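You operate a simulated robot arm through the tools that you are given. There is no shell and no other tool.

You are at the controls of a simulated robot arm. One attempt, no reset.

Task
Pour glaze over a cup as the card by the basin says.
Fine: its number and glaze. Slide both rails to the CUP marks, stand the cup on them rim down and coat it all round from the labelled jug by the basin. Jug back; the cup goes rim down on the wire rack. Set down upright: what you pick out.

It is judged by the outcome, as a careful person would: the job done as asked, and still so three seconds after it is handed in. It fails if anything else is knocked over, pushed out of place, dropped, spilled or broken.

Robot
A 6-joint arm with a two-finger gripper, fixed in place. Base frame: the origin is on the floor under the middle of its stand, x ahead of it, y to its left, z up. Units: m, degrees, N and s.
It reaches about 1.572 m from its shoulder. Its first joint turns from -166.0 to 166.0 degrees. Payload 2.45 kg.
Tool frame: the origin (TCP) lies between the finger pads and is the grasp point; the fingertips stand 0.02 m ahead of it; z points along the fingers, y is the line along which they close. The gripper opens to 0.14 m; its body begins 0.168 m behind the TCP.
Orientation is told as [roll, pitch, yaw] about the base's x, y, z axes, in that order, counted from this pose: with the fingers straight down and closing along the base's y, the tool's x points along the base's -x, its y along +y and its z along -z.

Tools
- The arm moves only by the tool arm_command. Its argument "targets" is a list of rows, each a list of 3 entries, a list of its own where there are three numbers: the closure in counts, from 0 (fully open) to 255 (shut), then the shift along the base's x, y, z in m, then the turn, a rotation vector about the base's x, y, z in degrees. In form: [[hand, [dx, dy, dz], [wx, wy, wz]], ...]. A call has 1 to 20 rows; each row is the pose to reach, as a shift and turn from the pose commanded when the call began. Rows are played at 5 a second. More than 0.05 m and 8.6 degrees between two rows, or a gripper value outside its range, and nothing of the call is played. A pose out of reach is approached as far as the arm can. The call stops where the force on the tool passes 40 N (or 10 N more than at its start, if that is more) or the arm is blocked; 0.2 s more then pass. Each finger travels about 0.045 m/s and halts on what it meets, pressing with about 29 N; the grip force reading is that of the motor and also rises with nothing between the fingers. The clock runs only during rows and for 0.2 s after the last one: add rows that repeat a pose to give the fingers time. It gives the time, the measured TCP pose, the force on the tool (base axes), the opening and the grip force at its end, in the units of the frame above (readings bear some noise), with the torque about the TCP (base axes, N m) and any sound that the robot's microphone picked up.
- Cameras (640 x 400 px; columns grow to the right, rows downward): "scene" is fixed at [0.399, -0.5017, 1.4252]; the picture's right is [0.35, -0.94, 0.00], its down [-0.44, -0.17, -0.88] and it looks along [0.83, 0.31, -0.47] (base axes); focal length 214 px, centre (320, 200). "wrist" rides on the gripper at [0.078, 0.011, -0.209] in the tool frame; the picture's right is [-0.14, 0.99, 0.00], its down [-0.92, -0.13, -0.37] and it looks along [-0.36, -0.05, 0.93] (tool axes); focal length 280 px, centre (320, 200). There is no depth. A picture from a camera that has moved, and an enlarged one, comes with that camera's place and axes in the base frame and with its lens.
- grab_frame(camera): a new picture of that camera. No time passes.
- enlarge(camera, box): a new picture of the part [left, top, right, bottom] of that camera's present view, enlarged. No time passes.
- sign_off(): hands the job in; it is judged then, once.

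Places have to be worked out from the pictures, the camera data and where the tool is seen. Open the gripper and draw the arm clear of the work before you hand the job in, unless the task says otherwise.

The tools are called after "Request:" by a JSON object that holds its "name" and its "arguments". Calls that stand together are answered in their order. arm_command: Moves the arm, as the interface text tells. Its arguments: {"type":"object","properties":{"targets":{"type":"array"}},"required":["targets"]} The other tools are called the same way: grab_frame (camera) takes a picture; enlarge (camera, box) takes an enlarged picture of a part of a camera's view; sign_off () hands the job in.

At the start:

```text
t: 0.0
tool_pos: [0.6619, -0.2019, 1.3738]
tcp_rot: [-0.1, 0.1, 0.1]
wrist_force: [0.7, -0.7, 0.1]
moment: [0.04, -0.01, 0.01]
opening: 0.1403
gripper_force: 0.1
```

scene: 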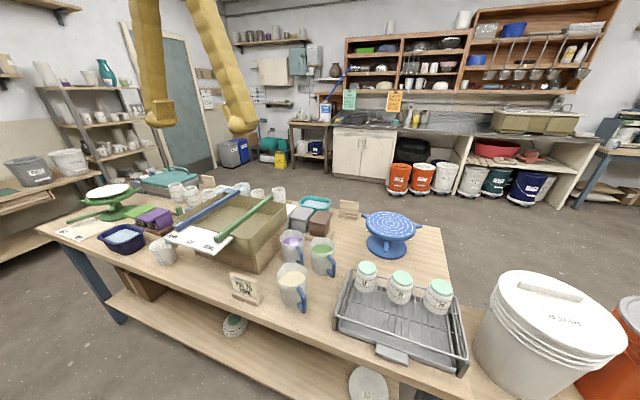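
wrist: 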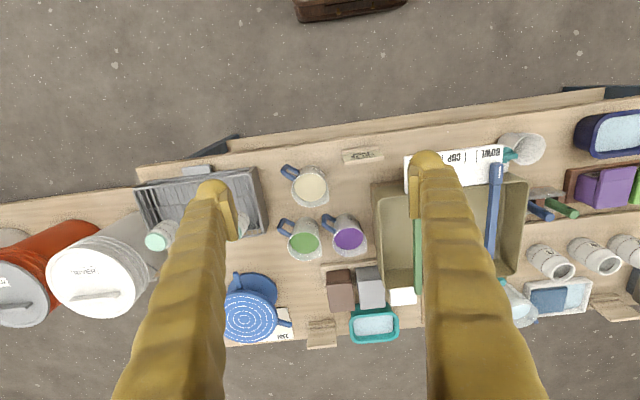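

I'll start by looking closely at the card by the basin, the jugs, and the cups.

Request:
{"name": "enlarge", "arguments": {"camera": "scene", "box": [220, 260, 280, 310]}}

Request:
{"name": "enlarge", "arguments": {"camera": "scene", "box": [150, 170, 300, 280]}}

Request:
{"name": "enlarge", "arguments": {"camera": "scene", "box": [260, 220, 350, 320]}}

Request:
{"name": "enlarge", "arguments": {"camera": "scene", "box": [330, 250, 470, 380]}}

Request:
{"name": "enlarge", "arguments": {"camera": "scene", "box": [150, 160, 300, 220]}}

Request:
{"name": "enlarge", "arguments": {"camera": "scene", "box": [330, 190, 370, 225]}}

Request:
{"name": "enlarge", "arguments": {"camera": "scene", "box": [40, 170, 190, 270]}}

```text
8.00 times, centred on (250, 285) of scene
camera zoom: at [0.399, -0.5017, 1.4252], right [0.35, -0.94, 0.0], down [-0.44, -0.17, -0.88], along [0.83, 0.31, -0.47], focal length 1716 px, centre (880, -480)
```

zoom: 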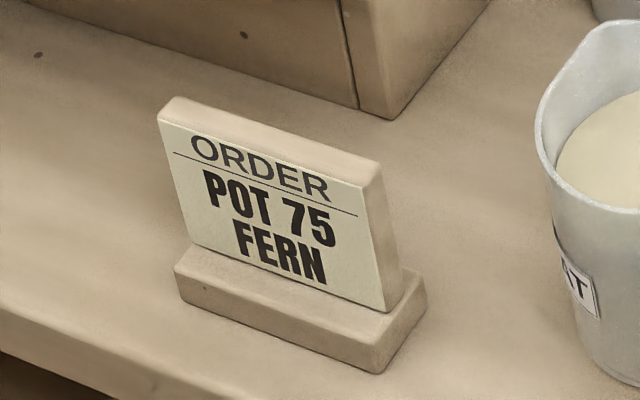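

```text
3.64 times, centred on (225, 225) of scene
camera zoom: at [0.399, -0.5017, 1.4252], right [0.35, -0.94, 0.0], down [-0.44, -0.17, -0.88], along [0.83, 0.31, -0.47], focal length 780 px, centre (666, 109)
```

zoom: 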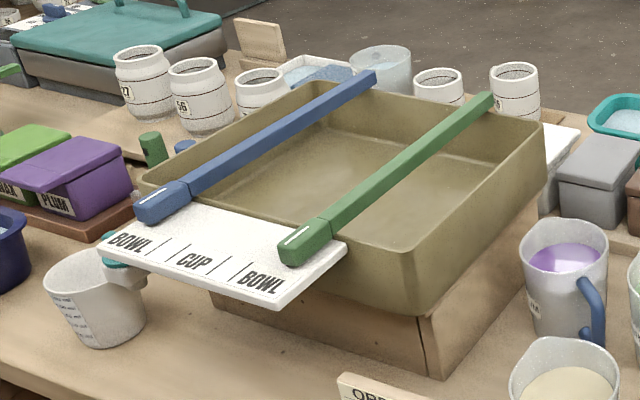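

```text
4.00 times, centred on (305, 270) of scene
camera zoom: at [0.399, -0.5017, 1.4252], right [0.35, -0.94, 0.0], down [-0.44, -0.17, -0.88], along [0.83, 0.31, -0.47], focal length 858 px, centre (380, -80)
```

zoom: 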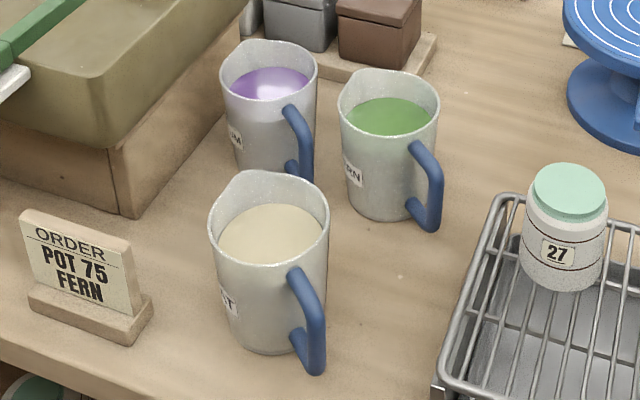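

```text
3.08 times, centred on (400, 315) of scene
camera zoom: at [0.399, -0.5017, 1.4252], right [0.35, -0.94, 0.0], down [-0.44, -0.17, -0.88], along [0.83, 0.31, -0.47], focal length 660 px, centre (74, -154)
```

zoom: 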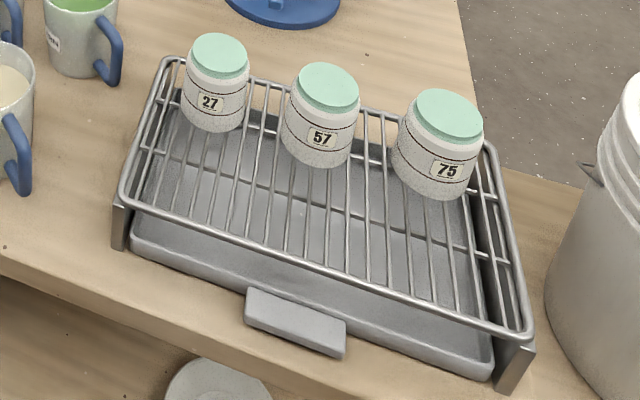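

```text
4.27 times, centred on (225, 190) of scene
camera zoom: at [0.399, -0.5017, 1.4252], right [0.35, -0.94, 0.0], down [-0.44, -0.17, -0.88], along [0.83, 0.31, -0.47], focal length 915 px, centre (725, 243)
```

zoom: 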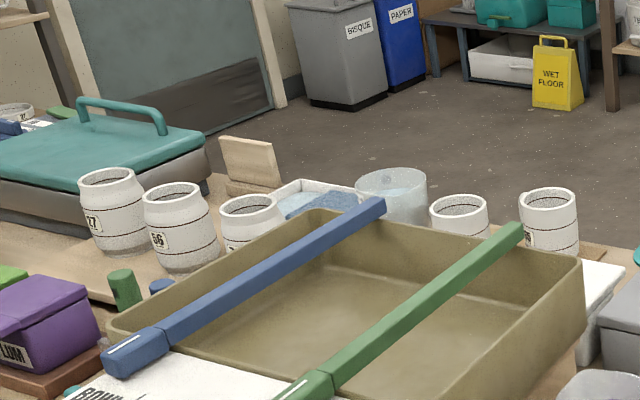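

```text
11.43 times, centred on (350, 208) of scene
camera zoom: at [0.399, -0.5017, 1.4252], right [0.35, -0.94, 0.0], down [-0.44, -0.17, -0.88], along [0.83, 0.31, -0.47], focal length 2451 px, centre (-23, 114)
```

zoom: 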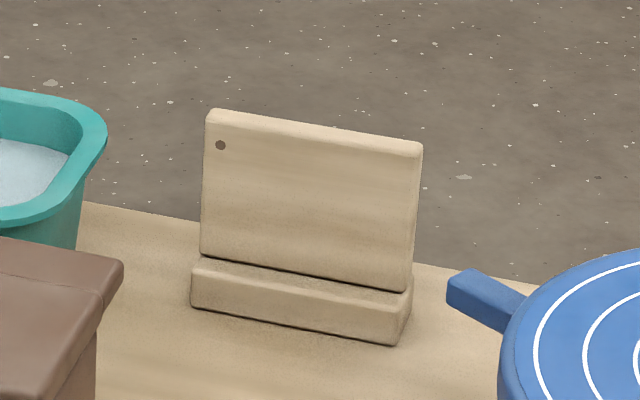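

```text
4.00 times, centred on (115, 220) of scene
camera zoom: at [0.399, -0.5017, 1.4252], right [0.35, -0.94, 0.0], down [-0.44, -0.17, -0.88], along [0.83, 0.31, -0.47], focal length 858 px, centre (1140, 120)
```

zoom: 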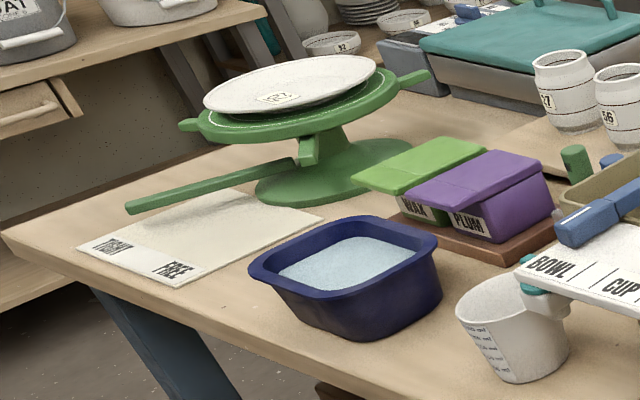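

The card reads POT 75 / FERN. There is a 75 on the rack with a mint top, and more pots stand behind the basin, so I'll enlarge those areas before moving.

Request:
{"name": "enlarge", "arguments": {"camera": "scene", "box": [160, 170, 230, 215]}}

Request:
{"name": "enlarge", "arguments": {"camera": "scene", "box": [230, 175, 300, 220]}}

Request:
{"name": "enlarge", "arguments": {"camera": "scene", "box": [160, 215, 250, 270]}}

Request:
{"name": "enlarge", "arguments": {"camera": "wrist", "box": [480, 130, 640, 340]}}

Request:
{"name": "enlarge", "arguments": {"camera": "wrist", "box": [260, 140, 420, 350]}}

Request:
{"name": "enlarge", "arguments": {"camera": "scene", "box": [0, 60, 160, 200]}}

```text
8.89 times, centred on (195, 192) of scene
camera zoom: at [0.399, -0.5017, 1.4252], right [0.35, -0.94, 0.0], down [-0.44, -0.17, -0.88], along [0.83, 0.31, -0.47], focal length 1906 px, centre (1431, 267)
```

zoom: 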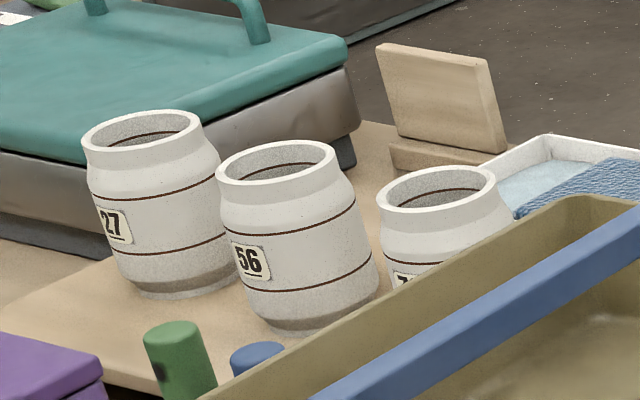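

```text
8.89 times, centred on (265, 198) of scene
camera zoom: at [0.399, -0.5017, 1.4252], right [0.35, -0.94, 0.0], down [-0.44, -0.17, -0.88], along [0.83, 0.31, -0.47], focal length 1906 px, centre (809, 222)
```

zoom: 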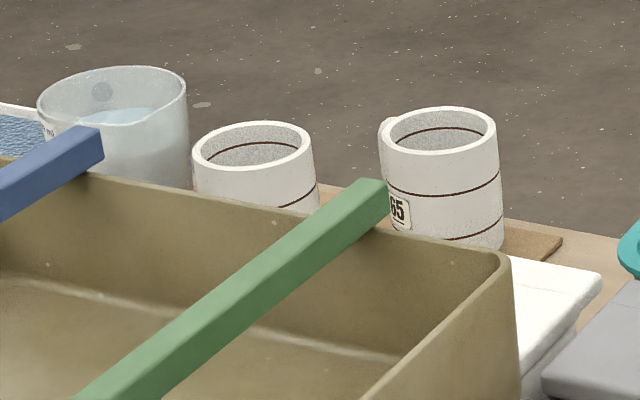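

```text
7.11 times, centred on (205, 242) of scene
camera zoom: at [0.399, -0.5017, 1.4252], right [0.35, -0.94, 0.0], down [-0.44, -0.17, -0.88], along [0.83, 0.31, -0.47], focal length 1525 px, centre (1138, -102)
```

zoom: 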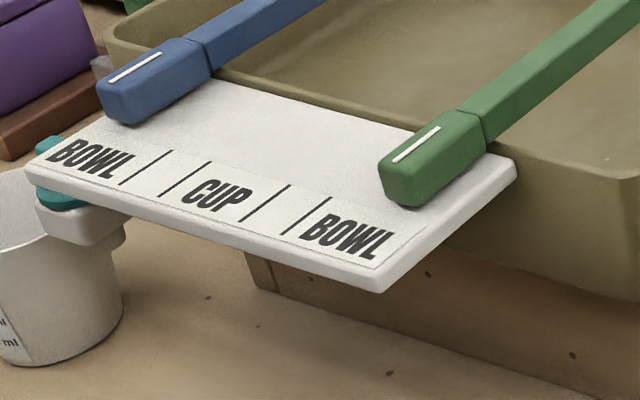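

```text
1.90 times, centred on (560, 235) of wrist
camera zoom: at [0.5839, -0.1917, 1.5831], right [0.14, 0.99, 0.0], down [0.92, -0.13, 0.37], along [0.36, -0.05, -0.93], focal length 534 px, centre (-137, 133)
```

zoom: 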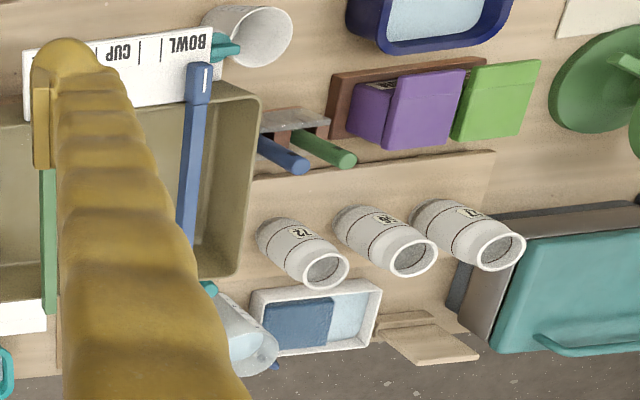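

```text
1.90 times, centred on (340, 245) of wrist
camera zoom: at [0.5839, -0.1917, 1.5831], right [0.14, 0.99, 0.0], down [0.92, -0.13, 0.37], along [0.36, -0.05, -0.93], focal length 534 px, centre (282, 114)
```

zoom: 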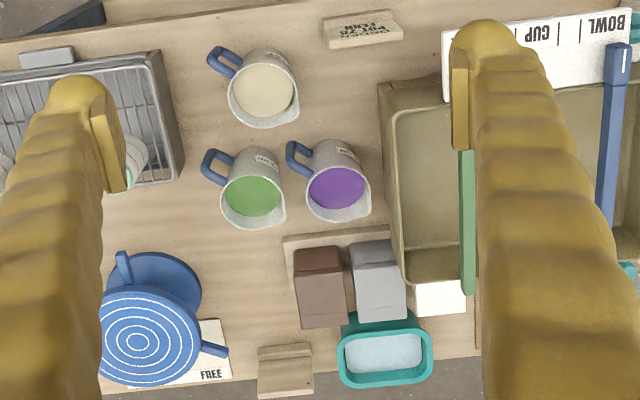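

```text
2.86 times, centred on (80, 130) of scene
camera zoom: at [0.399, -0.5017, 1.4252], right [0.35, -0.94, 0.0], down [-0.44, -0.17, -0.88], along [0.83, 0.31, -0.47], focal length 613 px, centre (1006, 400)
```

zoom: 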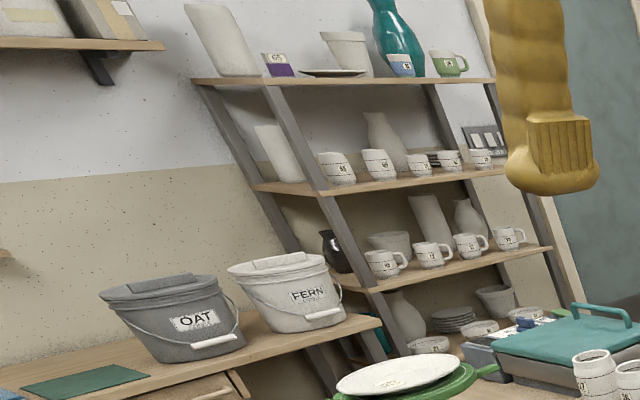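

The back row shows 27, 56, 72 and 65, plus one pot I can't read. I'll swing the wrist camera left and tilt it forward to read the back row from the robot's side.

Request:
{"name": "arm_command", "arguments": {"targets": [[0, [0, 0.04, 0], [0, -4, 0]], [0, [0, 0.08, 0], [0, -8, 0]], [0, [0, 0.12, 0], [0, -12, 0]], [0, [0, 0.16, 0], [0, -16, 0]], [0, [0, 0.2, 0], [0, -20, 0]], [0, [0, 0.24, 0], [0, -24, 0]], [0, [0, 0.28, 0], [0, -28, 0]], [0, [0, 0.3, 0], [0, -30, 0]]]}}

Request:
{"name": "grab_frame", "arguments": {"camera": "wrist"}}

Request:
{"name": "grab_frame", "arguments": {"camera": "scene"}}

```text
t: 1.8
tool_pos: [0.6605, 0.0983, 1.3764]
tcp_rot: [0.0, -30.0, -0.2]
wrist_force: [0.6, -0.7, -0.2]
moment: [0.03, -0.01, -0.03]
opening: 0.1401
gripper_force: 0.1
```

```text
taken
camera wrist: at [0.4891, 0.1082, 1.5181], right [0.12, 0.99, 0.07], down [0.61, -0.13, 0.78], along [0.78, -0.05, -0.62], focal length 280 px, centre (320, 200)
```

wrist: 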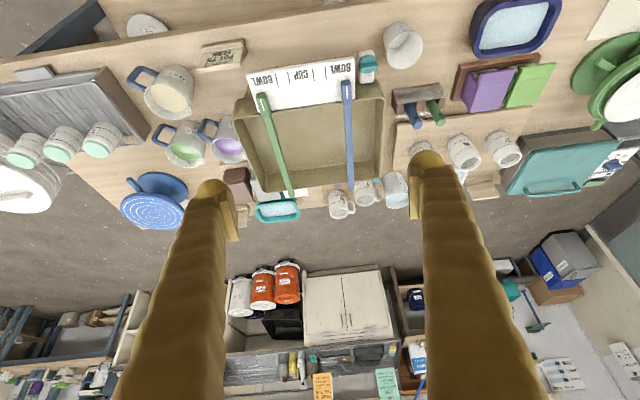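

```text
taken
```

scene: 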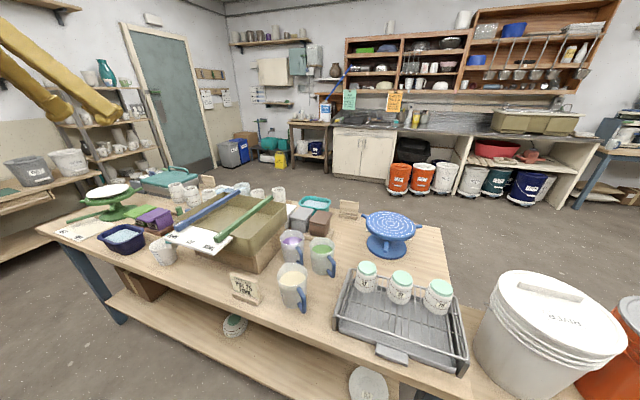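

The back row is in view now; I'll enlarge its labels.

Request:
{"name": "enlarge", "arguments": {"camera": "wrist", "box": [310, 165, 430, 235]}}

Request:
{"name": "enlarge", "arguments": {"camera": "wrist", "box": [380, 70, 540, 200]}}

Request:
{"name": "enlarge", "arguments": {"camera": "wrist", "box": [0, 60, 140, 180]}}

Request:
{"name": "enlarge", "arguments": {"camera": "wrist", "box": [120, 40, 260, 180]}}

Request:
{"name": "enlarge", "arguments": {"camera": "wrist", "box": [230, 40, 400, 215]}}

```text
5.33 times, centred on (370, 200) of wrist
camera zoom: at [0.4891, 0.1082, 1.5181], right [0.12, 0.99, 0.07], down [0.61, -0.13, 0.78], along [0.78, -0.05, -0.62], focal length 1495 px, centre (53, 200)
```

zoom: 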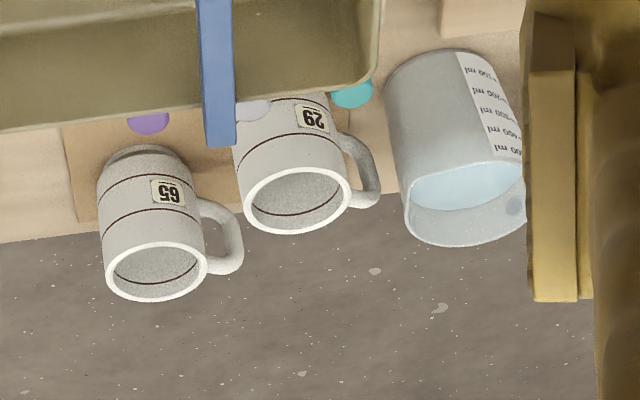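

```text
3.08 times, centred on (460, 135) of wrist
camera zoom: at [0.4891, 0.1082, 1.5181], right [0.12, 0.99, 0.07], down [0.61, -0.13, 0.78], along [0.78, -0.05, -0.62], focal length 863 px, centre (-111, 400)
```

zoom: 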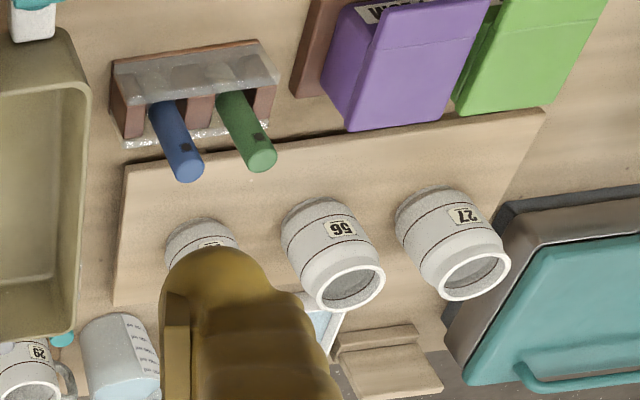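

```text
3.33 times, centred on (70, 120) of wrist
camera zoom: at [0.4891, 0.1082, 1.5181], right [0.12, 0.99, 0.07], down [0.61, -0.13, 0.78], along [0.78, -0.05, -0.62], focal length 935 px, centre (1153, 467)
```

zoom: 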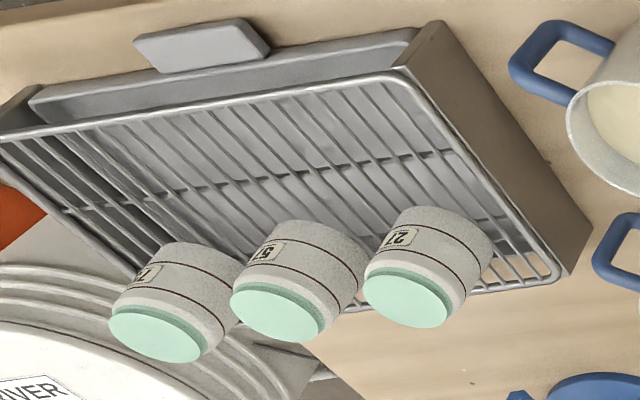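

```text
2.86 times, centred on (190, 110) of wrist
camera zoom: at [0.4891, 0.1082, 1.5181], right [0.12, 0.99, 0.07], down [0.61, -0.13, 0.78], along [0.78, -0.05, -0.62], focal length 801 px, centre (691, 457)
```

zoom: 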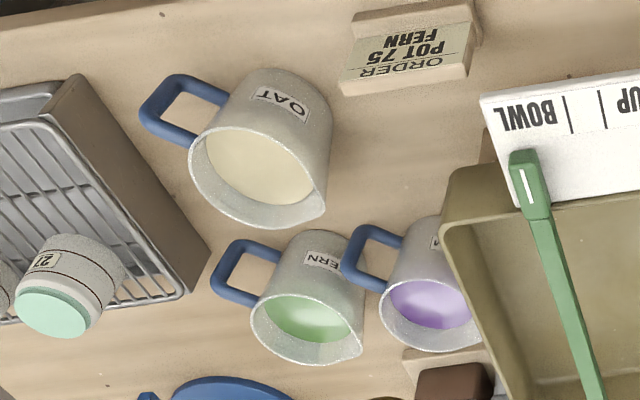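

```text
2.29 times, centred on (315, 128) of wrist
camera zoom: at [0.4891, 0.1082, 1.5181], right [0.12, 0.99, 0.07], down [0.61, -0.13, 0.78], along [0.78, -0.05, -0.62], focal length 641 px, centre (331, 366)
```

zoom: 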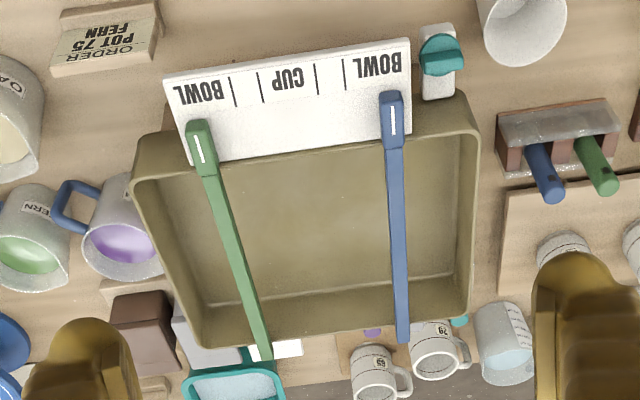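

The third barrel pot's label starts with 7 but a finger hides the rest. I'll shift left and forward to read it.

Request:
{"name": "arm_command", "arguments": {"targets": [[0, [0.03, 0.04, -0.03], [0, 0, 0]], [0, [0.05, 0.08, -0.05], [0, 0, 0]], [0, [0.07, 0.12, -0.07], [0, 0, 0]], [0, [0.08, 0.16, -0.08], [0, 0, 0]], [0, [0.1, 0.2, -0.1], [0, 0, 0]], [0, [0.1, 0.24, -0.1], [0, 0, 0]], [0, [0.1, 0.26, -0.1], [0, 0, 0]]]}}

Request:
{"name": "grab_frame", "arguments": {"camera": "wrist"}}

Request:
{"name": "enlarge", "arguments": {"camera": "wrist", "box": [250, 60, 420, 240]}}

```text
refused: row 1 steps farther than a row can; nothing moved
```

```text
taken
camera wrist: at [0.4891, 0.1082, 1.5181], right [0.12, 0.99, 0.07], down [0.61, -0.13, 0.78], along [0.78, -0.05, -0.62], focal length 280 px, centre (320, 200)
```

wrist: 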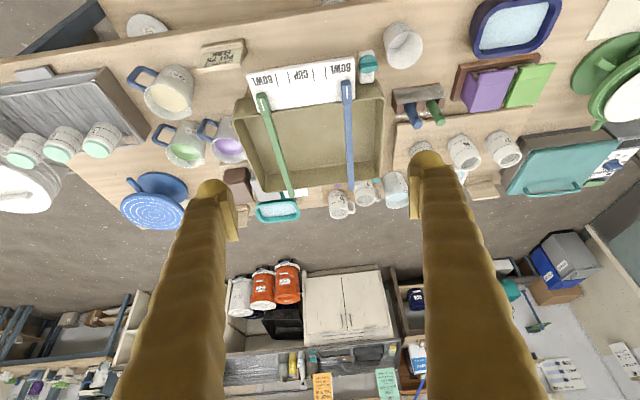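

```text
2.22 times, centred on (335, 150) of wrist
camera zoom: at [0.4891, 0.1082, 1.5181], right [0.12, 0.99, 0.07], down [0.61, -0.13, 0.78], along [0.78, -0.05, -0.62], focal length 623 px, centre (287, 311)
```

zoom: 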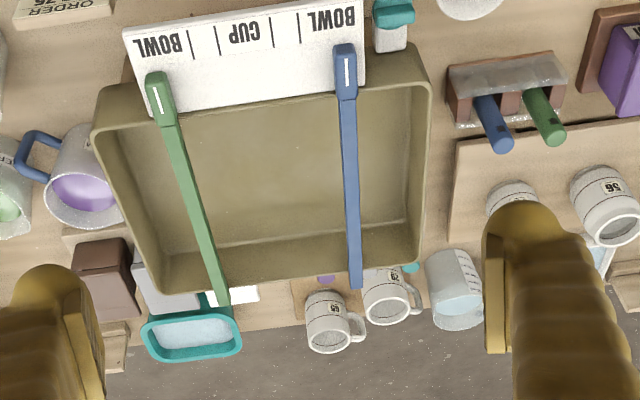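

The step was slightly too long, so the call was refused. I'll resend it with smaller steps.

Request:
{"name": "arm_command", "arguments": {"targets": [[0, [0.02, 0.04, -0.02], [0, 0, 0]], [0, [0.04, 0.08, -0.04], [0, 0, 0]], [0, [0.06, 0.12, -0.06], [0, 0, 0]], [0, [0.08, 0.16, -0.08], [0, 0, 0]], [0, [0.1, 0.2, -0.1], [0, 0, 0]], [0, [0.1, 0.24, -0.1], [0, 0, 0]], [0, [0.1, 0.26, -0.1], [0, 0, 0]]]}}

Request:
{"name": "grab_frame", "arguments": {"camera": "wrist"}}

Request:
{"name": "enlarge", "arguments": {"camera": "wrist", "box": [250, 60, 420, 240]}}

```text
t: 3.4
tool_pos: [0.7606, 0.3587, 1.2766]
tcp_rot: [-0.1, -30.0, -0.1]
wrist_force: [0.9, -0.3, 0.0]
moment: [0.0, -0.01, 0.01]
opening: 0.1403
gripper_force: 0.0
```

```text
taken
camera wrist: at [0.5896, 0.3701, 1.4169], right [0.12, 0.99, 0.07], down [0.61, -0.13, 0.78], along [0.78, -0.05, -0.62], focal length 280 px, centre (320, 200)
```

wrist: 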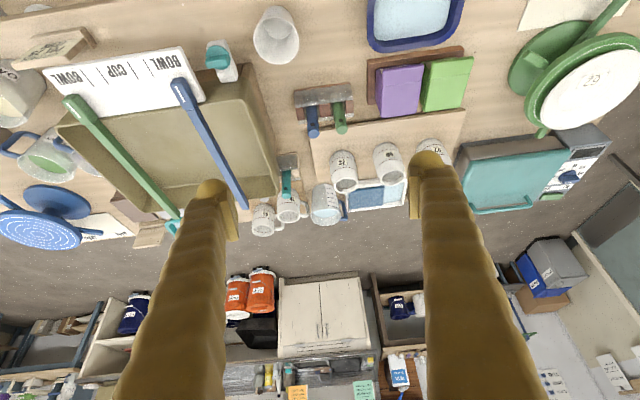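

```text
2.22 times, centred on (335, 150) of wrist
camera zoom: at [0.5896, 0.3701, 1.4169], right [0.12, 0.99, 0.07], down [0.61, -0.13, 0.78], along [0.78, -0.05, -0.62], focal length 623 px, centre (287, 311)
```

zoom: 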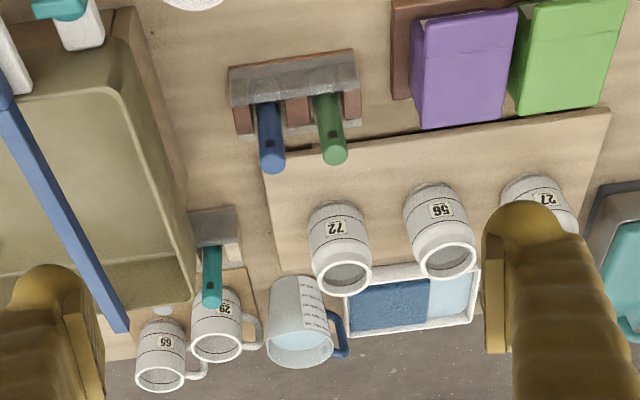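

The pot with the 7 looks like 72. I'll check that, and take a closer look at the rack labels and underlines.

Request:
{"name": "enlarge", "arguments": {"camera": "wrist", "box": [320, 140, 380, 200]}}

Request:
{"name": "enlarge", "arguments": {"camera": "scene", "box": [350, 255, 390, 295]}}

Request:
{"name": "enlarge", "arguments": {"camera": "scene", "box": [380, 265, 460, 315]}}

Request:
{"name": "enlarge", "arguments": {"camera": "scene", "box": [200, 300, 400, 400]}}

Request:
{"name": "enlarge", "arguments": {"camera": "wrist", "box": [240, 190, 310, 240]}}

Request:
{"name": "enlarge", "arguments": {"camera": "wrist", "box": [500, 20, 640, 220]}}

```text
6.67 times, centred on (350, 170) of wrist
camera zoom: at [0.5896, 0.3701, 1.4169], right [0.12, 0.99, 0.07], down [0.61, -0.13, 0.78], along [0.78, -0.05, -0.62], focal length 1869 px, centre (120, 400)
```

zoom: 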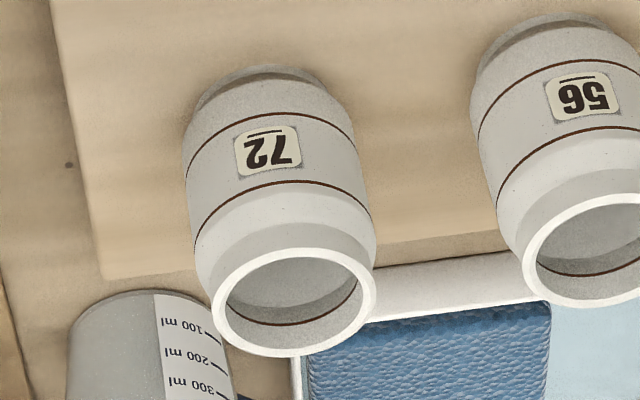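

```text
10.00 times, centred on (370, 275) of scene
camera zoom: at [0.399, -0.5017, 1.4252], right [0.35, -0.94, 0.0], down [-0.44, -0.17, -0.88], along [0.83, 0.31, -0.47], focal length 2145 px, centre (-180, -550)
```

zoom: 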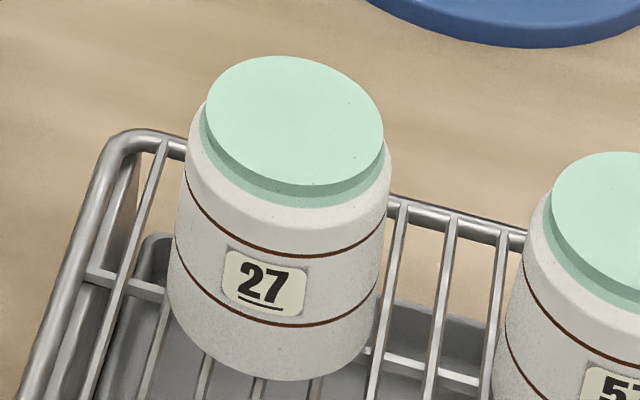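

```text
8.00 times, centred on (420, 290) of scene
camera zoom: at [0.399, -0.5017, 1.4252], right [0.35, -0.94, 0.0], down [-0.44, -0.17, -0.88], along [0.83, 0.31, -0.47], focal length 1716 px, centre (-480, -520)
```

zoom: 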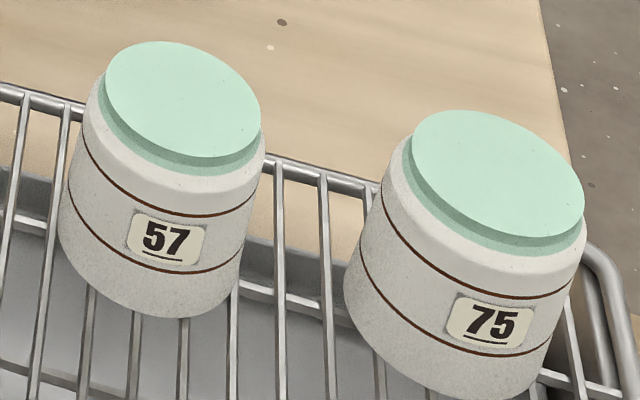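

```text
3.20 times, centred on (300, 350) of scene
camera zoom: at [0.399, -0.5017, 1.4252], right [0.35, -0.94, 0.0], down [-0.44, -0.17, -0.88], along [0.83, 0.31, -0.47], focal length 686 px, centre (384, -280)
```

zoom: 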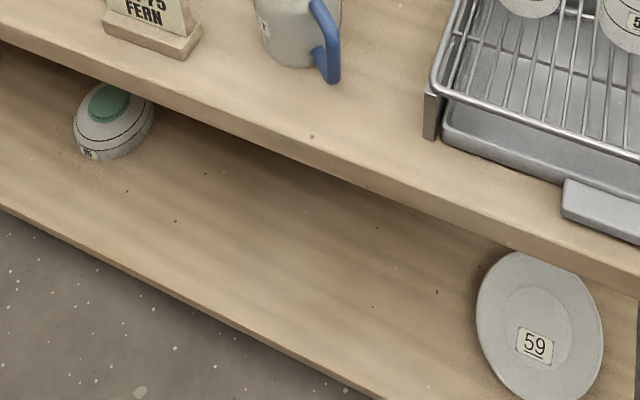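

```text
8.00 times, centred on (275, 215) of wrist
camera zoom: at [0.5896, 0.3701, 1.4169], right [0.12, 0.99, 0.07], down [0.61, -0.13, 0.78], along [0.78, -0.05, -0.62], focal length 2243 px, centre (680, 80)
```

zoom: 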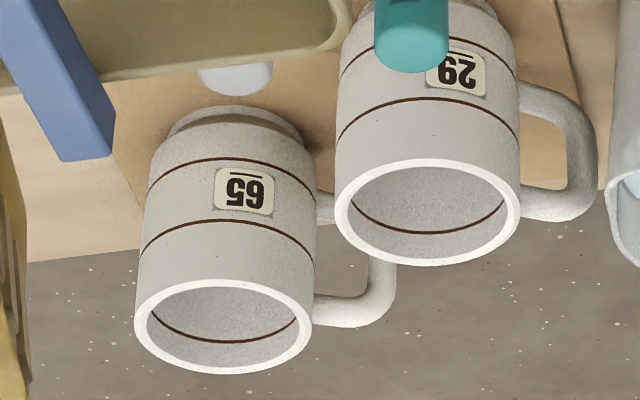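

```text
2.00 times, centred on (570, 120) of wrist
camera zoom: at [0.5896, 0.3701, 1.4169], right [0.12, 0.99, 0.07], down [0.61, -0.13, 0.78], along [0.78, -0.05, -0.62], focal length 561 px, centre (-180, 360)
```

zoom: 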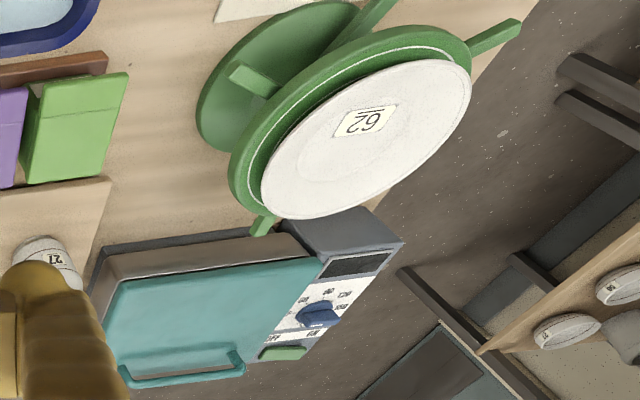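

Pot 75 is on the rack, already rim down and with a waxed mint foot. The FERN jug is the green one between the rack and the basin, and the CUP marks are the inner ticks on the card. I'll move above the basin to measure the rails.

Request:
{"name": "arm_command", "arguments": {"targets": [[0, [-0.01, -0.035, 0], [0, 5, 0]], [0, [-0.02, -0.07, 0], [0, 10, 0]], [0, [-0.03, -0.105, 0], [0, 15, 0]], [0, [-0.04, -0.14, 0], [0, 20, 0]], [0, [-0.05, -0.175, 0], [0, 25, 0]], [0, [-0.06, -0.21, 0], [0, 30, 0]], [0, [-0.06, -0.25, 0], [0, 30, 0]], [0, [-0.06, -0.26, 0], [0, 30, 0]]]}}

Request:
{"name": "grab_frame", "arguments": {"camera": "wrist"}}

Request:
{"name": "enlarge", "arguments": {"camera": "wrist", "box": [200, 0, 440, 150]}}

```text
t: 5.2
tool_pos: [0.7025, 0.0952, 1.2772]
tcp_rot: [0.0, 0.1, 0.0]
wrist_force: [0.1, -0.5, -0.5]
moment: [-0.02, 0.0, -0.03]
opening: 0.1404
gripper_force: 0.1
```

```text
taken
camera wrist: at [0.6251, 0.1055, 1.4846], right [0.14, 0.99, 0.0], down [0.92, -0.13, 0.37], along [0.36, -0.05, -0.93], focal length 280 px, centre (320, 200)
```

wrist: 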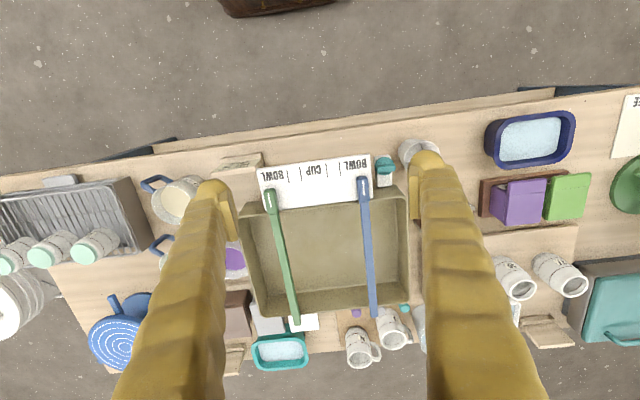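

```text
2.67 times, centred on (320, 75) of wrist
camera zoom: at [0.6251, 0.1055, 1.4846], right [0.14, 0.99, 0.0], down [0.92, -0.13, 0.37], along [0.36, -0.05, -0.93], focal length 748 px, centre (320, 533)
```

zoom: 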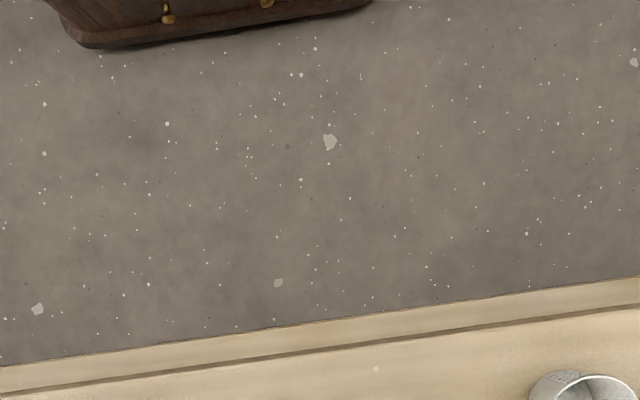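

I'll enlarge the card and rails from this pose.

Request:
{"name": "enlarge", "arguments": {"camera": "wrist", "box": [230, 140, 430, 265]}}

Request:
{"name": "enlarge", "arguments": {"camera": "wrist", "box": [230, 240, 430, 365]}}

```text
3.20 times, centred on (330, 202) of wrist
camera zoom: at [0.6251, 0.1055, 1.4846], right [0.14, 0.99, 0.0], down [0.92, -0.13, 0.37], along [0.36, -0.05, -0.93], focal length 897 px, centre (288, 192)
```

zoom: 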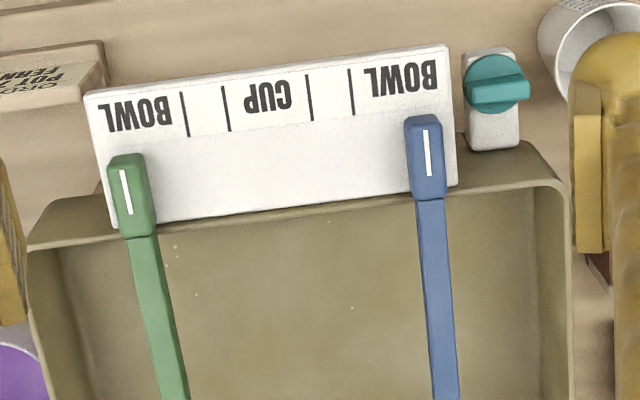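

```text
3.20 times, centred on (330, 302) of wrist
camera zoom: at [0.6251, 0.1055, 1.4846], right [0.14, 0.99, 0.0], down [0.92, -0.13, 0.37], along [0.36, -0.05, -0.93], focal length 897 px, centre (288, -128)
```

zoom: 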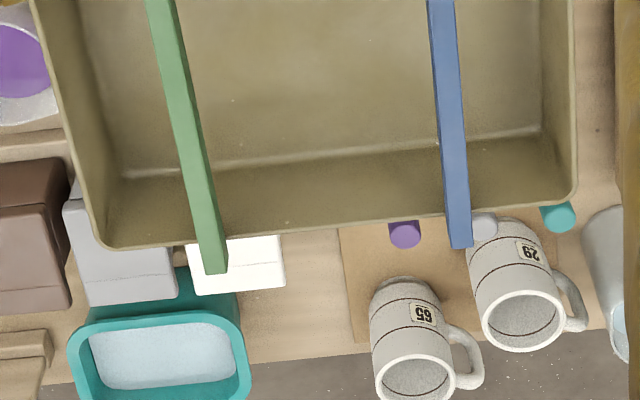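

From triangulation, the card ticks are at y ≈ 0.025, 0.049, 0.098 and 0.1225 with the card top at z ≈ 0.98. The rail index lines are at y ≈ −0.0135 (green) and 0.161 (blue), with tops at z ≈ 1.00. I'll move over the middle of the green rail with the fingers part closed, staying high.

Request:
{"name": "arm_command", "arguments": {"targets": [[30, [0.034, -0.0155, -0.022], [0, 0, 0]], [60, [0.068, -0.031, -0.044], [0, 0, 0]], [90, [0.102, -0.0466, -0.066], [0, 0, 0]], [120, [0.136, -0.062, -0.088], [0, 0, 0]], [145, [0.17, -0.0777, -0.11], [0, 0, 0]], [145, [0.204, -0.093, -0.132], [0, 0, 0]], [145, [0.2375, -0.1087, -0.16], [0, 0, 0]], [145, [0.2375, -0.1087, -0.197], [0, 0, 0]], [145, [0.2375, -0.1087, -0.197], [0, 0, 0]]]}}

Request:
{"name": "grab_frame", "arguments": {"camera": "wrist"}}

Request:
{"name": "grab_frame", "arguments": {"camera": "scene"}}

```text
t: 7.2
tool_pos: [0.9407, -0.0131, 1.0793]
tcp_rot: [0.0, 0.1, 0.0]
wrist_force: [0.1, 0.2, 0.3]
moment: [-0.03, -0.01, -0.01]
opening: 0.0602
gripper_force: 0.1
```

```text
taken
camera wrist: at [0.8639, -0.0027, 1.2877], right [0.14, 0.99, 0.0], down [0.92, -0.13, 0.37], along [0.37, -0.05, -0.93], focal length 280 px, centre (320, 200)
```

wrist: 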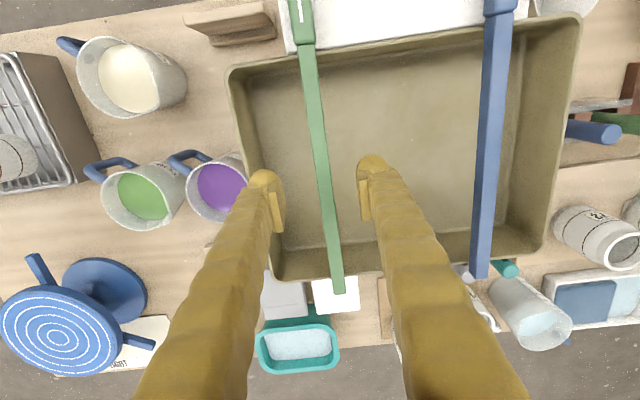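

```text
taken
```

scene: 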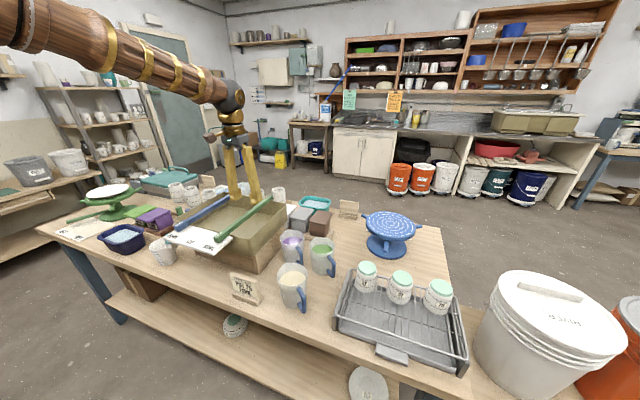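

The fingers straddle the green rail over the basin. I'll lower to z ≈ 0.99 and close gently on it.

Request:
{"name": "arm_command", "arguments": {"targets": [[145, [0, 0, -0.03], [0, 0, 0]], [145, [0, 0, -0.06], [0, 0, 0]], [145, [0, 0, -0.088], [0, 0, 0]], [180, [0, 0, -0.088], [0, 0, 0]], [210, [0, 0, -0.088], [0, 0, 0]], [235, [0, 0, -0.088], [0, 0, 0]], [235, [0, 0, -0.088], [0, 0, 0]], [235, [0, 0, -0.088], [0, 0, 0]]]}}

Request:
{"name": "enlarge", "arguments": {"camera": "wrist", "box": [200, 0, 520, 200]}}

```text
t: 9.0
tool_pos: [0.938, -0.01, 0.9933]
tcp_rot: [0.0, -0.1, 0.0]
wrist_force: [-0.8, 0.1, -0.3]
moment: [0.0, -0.02, 0.13]
opening: 0.012
gripper_force: 3.7
```

```text
2.00 times, centred on (360, 100) of wrist
camera zoom: at [0.8609, 0.0005, 1.2016], right [0.14, 0.99, 0.0], down [0.92, -0.13, 0.37], along [0.36, -0.05, -0.93], focal length 561 px, centre (240, 400)
```

zoom: 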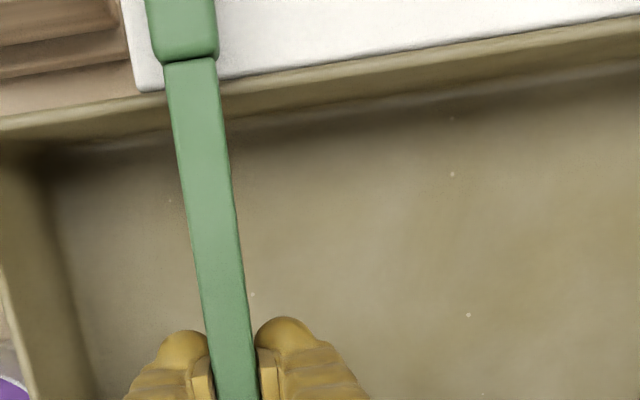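

The rail is loosely held (opening 0.012). I'll tighten the grip and slide it +y by 0.063 in small steps.

Request:
{"name": "arm_command", "arguments": {"targets": [[255, [0, 0, 0], [0, 0, 0]], [255, [0, 0, 0], [0, 0, 0]], [255, [0, 0.008, 0], [0, 0, 0]], [255, [0, 0.016, 0], [0, 0, 0]], [255, [0, 0.024, 0], [0, 0, 0]], [255, [0, 0.032, 0], [0, 0, 0]], [255, [0, 0.04, 0], [0, 0, 0]], [255, [0, 0.048, 0], [0, 0, 0]], [255, [0, 0.056, 0], [0, 0, 0]], [255, [0, 0.063, 0], [0, 0, 0]], [255, [0, 0.063, 0], [0, 0, 0]], [255, [0, 0.063, 0], [0, 0, 0]]]}}

Request:
{"name": "grab_frame", "arguments": {"camera": "wrist"}}

Request:
{"name": "enlarge", "arguments": {"camera": "scene", "box": [160, 180, 290, 270]}}

```text
t: 11.6
tool_pos: [0.9395, 0.052, 0.9904]
tcp_rot: [0.0, -0.1, 0.0]
wrist_force: [1.1, -0.6, 16.7]
moment: [-0.03, -0.22, 0.63]
opening: 0.0106
gripper_force: 38.4
```

```text
taken
camera wrist: at [0.8615, 0.0618, 1.1991], right [0.14, 0.99, 0.0], down [0.92, -0.13, 0.37], along [0.36, -0.05, -0.93], focal length 280 px, centre (320, 200)
```

wrist: 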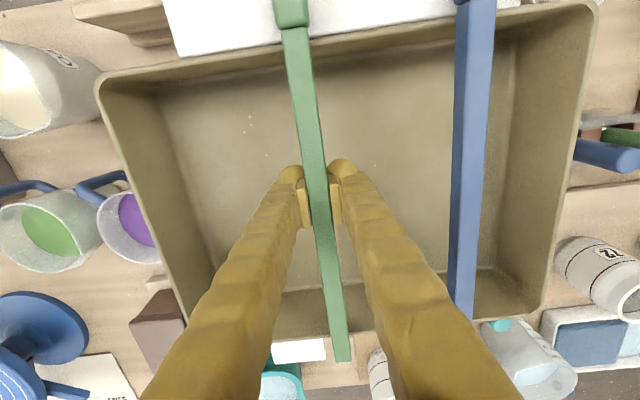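

```text
4.44 times, centred on (225, 225) of scene
camera zoom: at [0.399, -0.5017, 1.4252], right [0.35, -0.94, 0.0], down [-0.44, -0.17, -0.88], along [0.83, 0.31, -0.47], focal length 953 px, centre (742, 89)
```

zoom: 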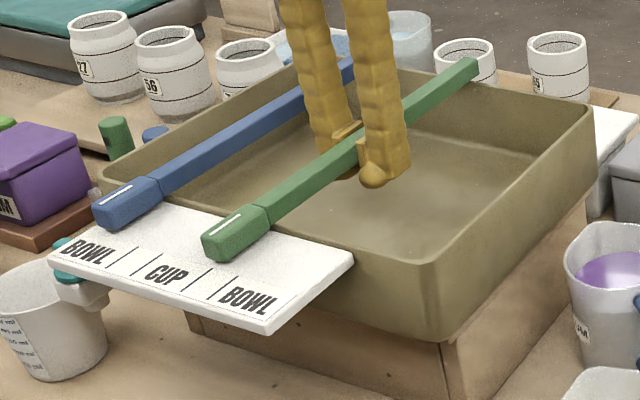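

The green rail has moved across. I'll release it, rise, and pull back to compare its line with the CUP tick.

Request:
{"name": "arm_command", "arguments": {"targets": [[220, [0, 0, 0], [0, 0, 0]], [180, [0, 0, 0], [0, 0, 0]], [150, [0, 0, 0], [0, 0, 0]], [150, [0, 0, 0.03], [0, 0, 0]], [150, [0, 0, 0.07], [0, 0, 0]], [140, [0, 0, 0.11], [0, 0, 0]], [120, [-0.04, 0.003, 0.13], [0, 0, 0]], [100, [-0.08, 0.006, 0.15], [0, 0, 0]], [80, [-0.12, 0.01, 0.17], [0, 0, 0]], [60, [-0.16, 0.014, 0.19], [0, 0, 0]], [40, [-0.2, 0.018, 0.19], [0, 0, 0]], [20, [-0.24, 0.02, 0.19], [0, 0, 0]], [0, [-0.24, 0.02, 0.19], [0, 0, 0]], [0, [-0.24, 0.02, 0.19], [0, 0, 0]]]}}

Request:
{"name": "enlarge", "arguments": {"camera": "wrist", "box": [220, 110, 440, 250]}}

Request:
{"name": "enlarge", "arguments": {"camera": "wrist", "box": [220, 230, 440, 370]}}

```text
t: 14.6
tool_pos: [0.6984, 0.0683, 1.1809]
tcp_rot: [0.0, 0.0, -0.1]
wrist_force: [-0.7, 0.3, 0.3]
moment: [0.02, -0.01, -0.02]
opening: 0.14
gripper_force: 0.0
```

```text
2.86 times, centred on (330, 180) of wrist
camera zoom: at [0.6214, 0.0794, 1.3894], right [0.14, 0.99, 0.0], down [0.92, -0.13, 0.37], along [0.36, -0.05, -0.93], focal length 801 px, centre (291, 257)
```

zoom: 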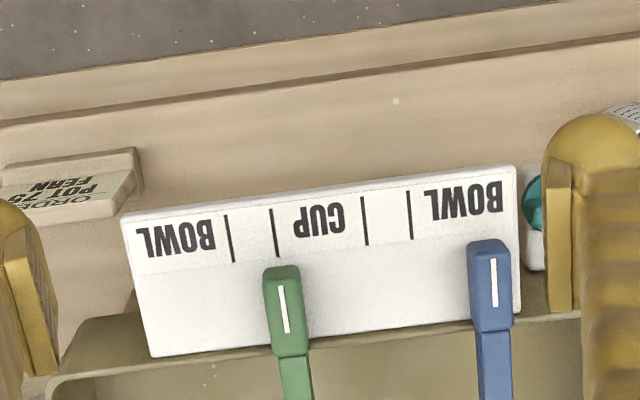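

```text
2.86 times, centred on (330, 300) of wrist
camera zoom: at [0.6214, 0.0794, 1.3894], right [0.14, 0.99, 0.0], down [0.92, -0.13, 0.37], along [0.36, -0.05, -0.93], focal length 801 px, centre (291, -86)
```

zoom: 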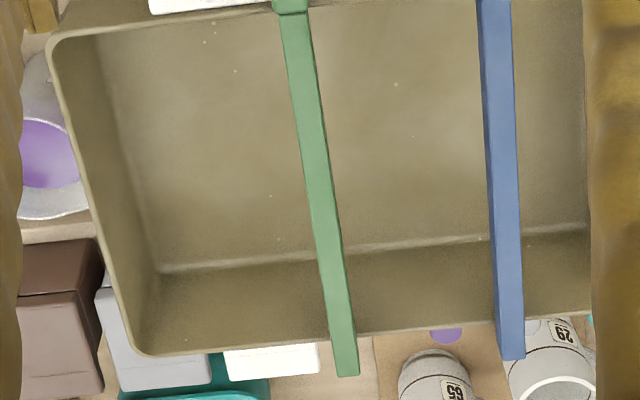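

The green line sits within about 1 mm of the CUP tick and the rail is still parallel. Next I'll grip the blue rail at its middle (y ≈ 0.162) and slide it −0.0626.

Request:
{"name": "arm_command", "arguments": {"targets": [[30, [0.04, 0.0156, -0.01], [0, 0, 0]], [60, [0.08, 0.031, -0.02], [0, 0, 0]], [90, [0.12, 0.0467, -0.03], [0, 0, 0]], [120, [0.16, 0.0623, -0.04], [0, 0, 0]], [145, [0.2, 0.078, -0.06], [0, 0, 0]], [145, [0.2416, 0.0935, -0.08], [0, 0, 0]], [145, [0.2416, 0.0935, -0.11], [0, 0, 0]], [145, [0.2416, 0.0935, -0.11], [0, 0, 0]], [145, [0.2416, 0.0935, -0.15], [0, 0, 0]], [145, [0.2416, 0.0935, -0.189], [0, 0, 0]], [180, [0.2416, 0.0935, -0.189], [0, 0, 0]], [210, [0.2416, 0.0935, -0.189], [0, 0, 0]], [235, [0.2416, 0.0935, -0.189], [0, 0, 0]], [240, [0.2416, 0.0935, -0.189], [0, 0, 0]]]}}

Request:
{"name": "grab_frame", "arguments": {"camera": "wrist"}}

```text
t: 17.6
tool_pos: [0.9397, 0.165, 0.9887]
tcp_rot: [0.0, -0.1, -0.1]
wrist_force: [0.5, -23.6, -4.5]
moment: [0.16, -0.03, 0.4]
opening: 0.0228
gripper_force: 10.9
```

```text
taken
camera wrist: at [0.8624, 0.1768, 1.198], right [0.14, 0.99, 0.0], down [0.92, -0.13, 0.37], along [0.36, -0.05, -0.93], focal length 280 px, centre (320, 200)
```

wrist: 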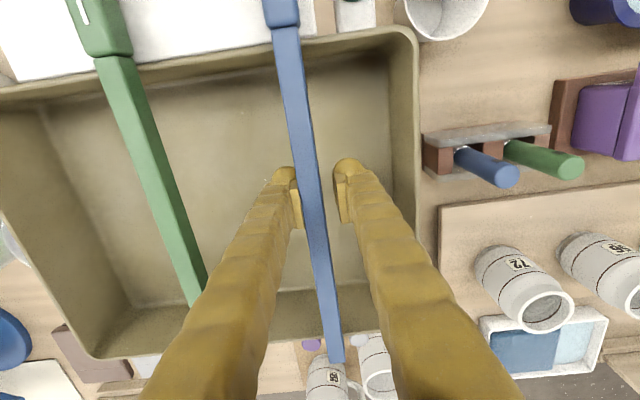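

The left finger has met the rail and the right one hasn't yet. I'll close fully so both hold it, then check before sliding.

Request:
{"name": "arm_command", "arguments": {"targets": [[255, [0, -0.002, 0], [0, 0, 0]], [255, [0, -0.004, 0], [0, 0, 0]], [255, [0, -0.005, 0], [0, 0, 0]]]}}

Request:
{"name": "grab_frame", "arguments": {"camera": "wrist"}}

```text
t: 18.4
tool_pos: [0.9395, 0.1607, 0.9897]
tcp_rot: [0.0, 0.3, 0.0]
wrist_force: [-14.4, -27.0, -20.9]
moment: [0.15, -0.3, 0.79]
opening: 0.0106
gripper_force: 37.7
```

```text
taken
camera wrist: at [0.8629, 0.1712, 1.1981], right [0.14, 0.99, 0.0], down [0.92, -0.13, 0.37], along [0.36, -0.05, -0.93], focal length 280 px, centre (320, 200)
```

wrist: 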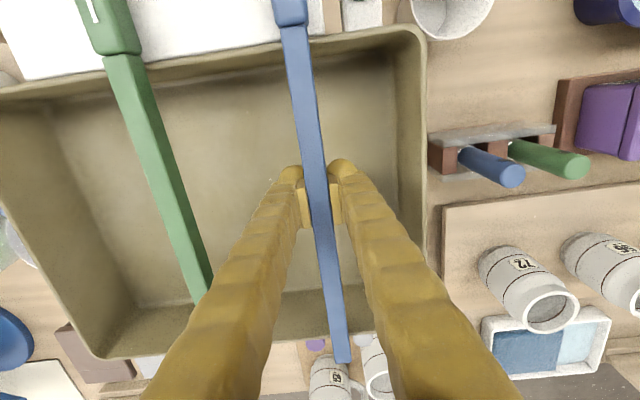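

Both fingers hold the blue rail now. I'll slide it −0.060 in small steps and then verify.

Request:
{"name": "arm_command", "arguments": {"targets": [[255, [0, -0.006, 0], [0, 0, 0]], [255, [0, -0.013, 0], [0, 0, 0]], [255, [0, -0.02, 0], [0, 0, 0]], [255, [0, -0.027, 0], [0, 0, 0]], [255, [0, -0.034, 0], [0, 0, 0]], [255, [0, -0.041, 0], [0, 0, 0]], [255, [0, -0.048, 0], [0, 0, 0]], [255, [0, -0.054, 0], [0, 0, 0]], [255, [0, -0.06, 0], [0, 0, 0]], [255, [0, -0.06, 0], [0, 0, 0]], [255, [0, -0.06, 0], [0, 0, 0]]]}}

Request:
{"name": "enlarge", "arguments": {"camera": "scene", "box": [160, 180, 290, 270]}}

Request:
{"name": "grab_frame", "arguments": {"camera": "wrist"}}

```text
t: 20.8
tool_pos: [0.9421, 0.0999, 0.9919]
tcp_rot: [0.1, 0.0, 0.0]
wrist_force: [13.5, -0.2, -15.3]
moment: [0.05, 0.05, 0.65]
opening: 0.0109
gripper_force: 37.7
```

```text
4.44 times, centred on (225, 225) of scene
camera zoom: at [0.399, -0.5017, 1.4252], right [0.35, -0.94, 0.0], down [-0.44, -0.17, -0.88], along [0.83, 0.31, -0.47], focal length 953 px, centre (742, 89)
```

zoom: 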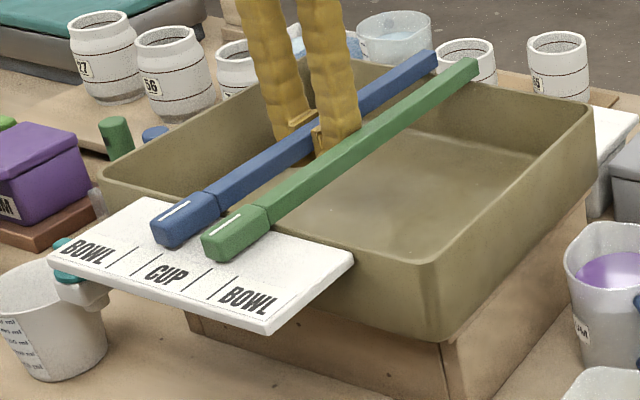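

```text
taken
camera wrist: at [0.8637, 0.111, 1.1993], right [0.14, 0.99, 0.0], down [0.92, -0.13, 0.37], along [0.37, -0.05, -0.93], focal length 280 px, centre (320, 200)
```

wrist: 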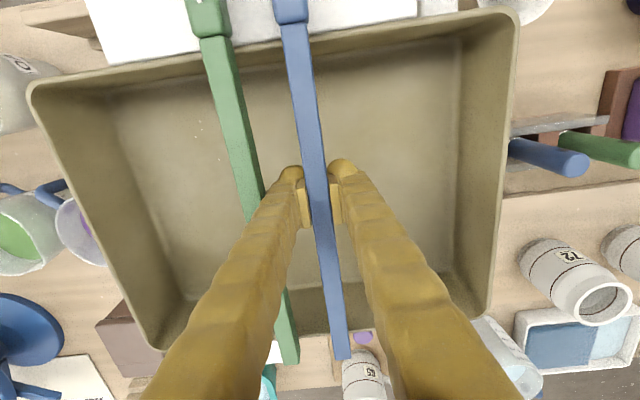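

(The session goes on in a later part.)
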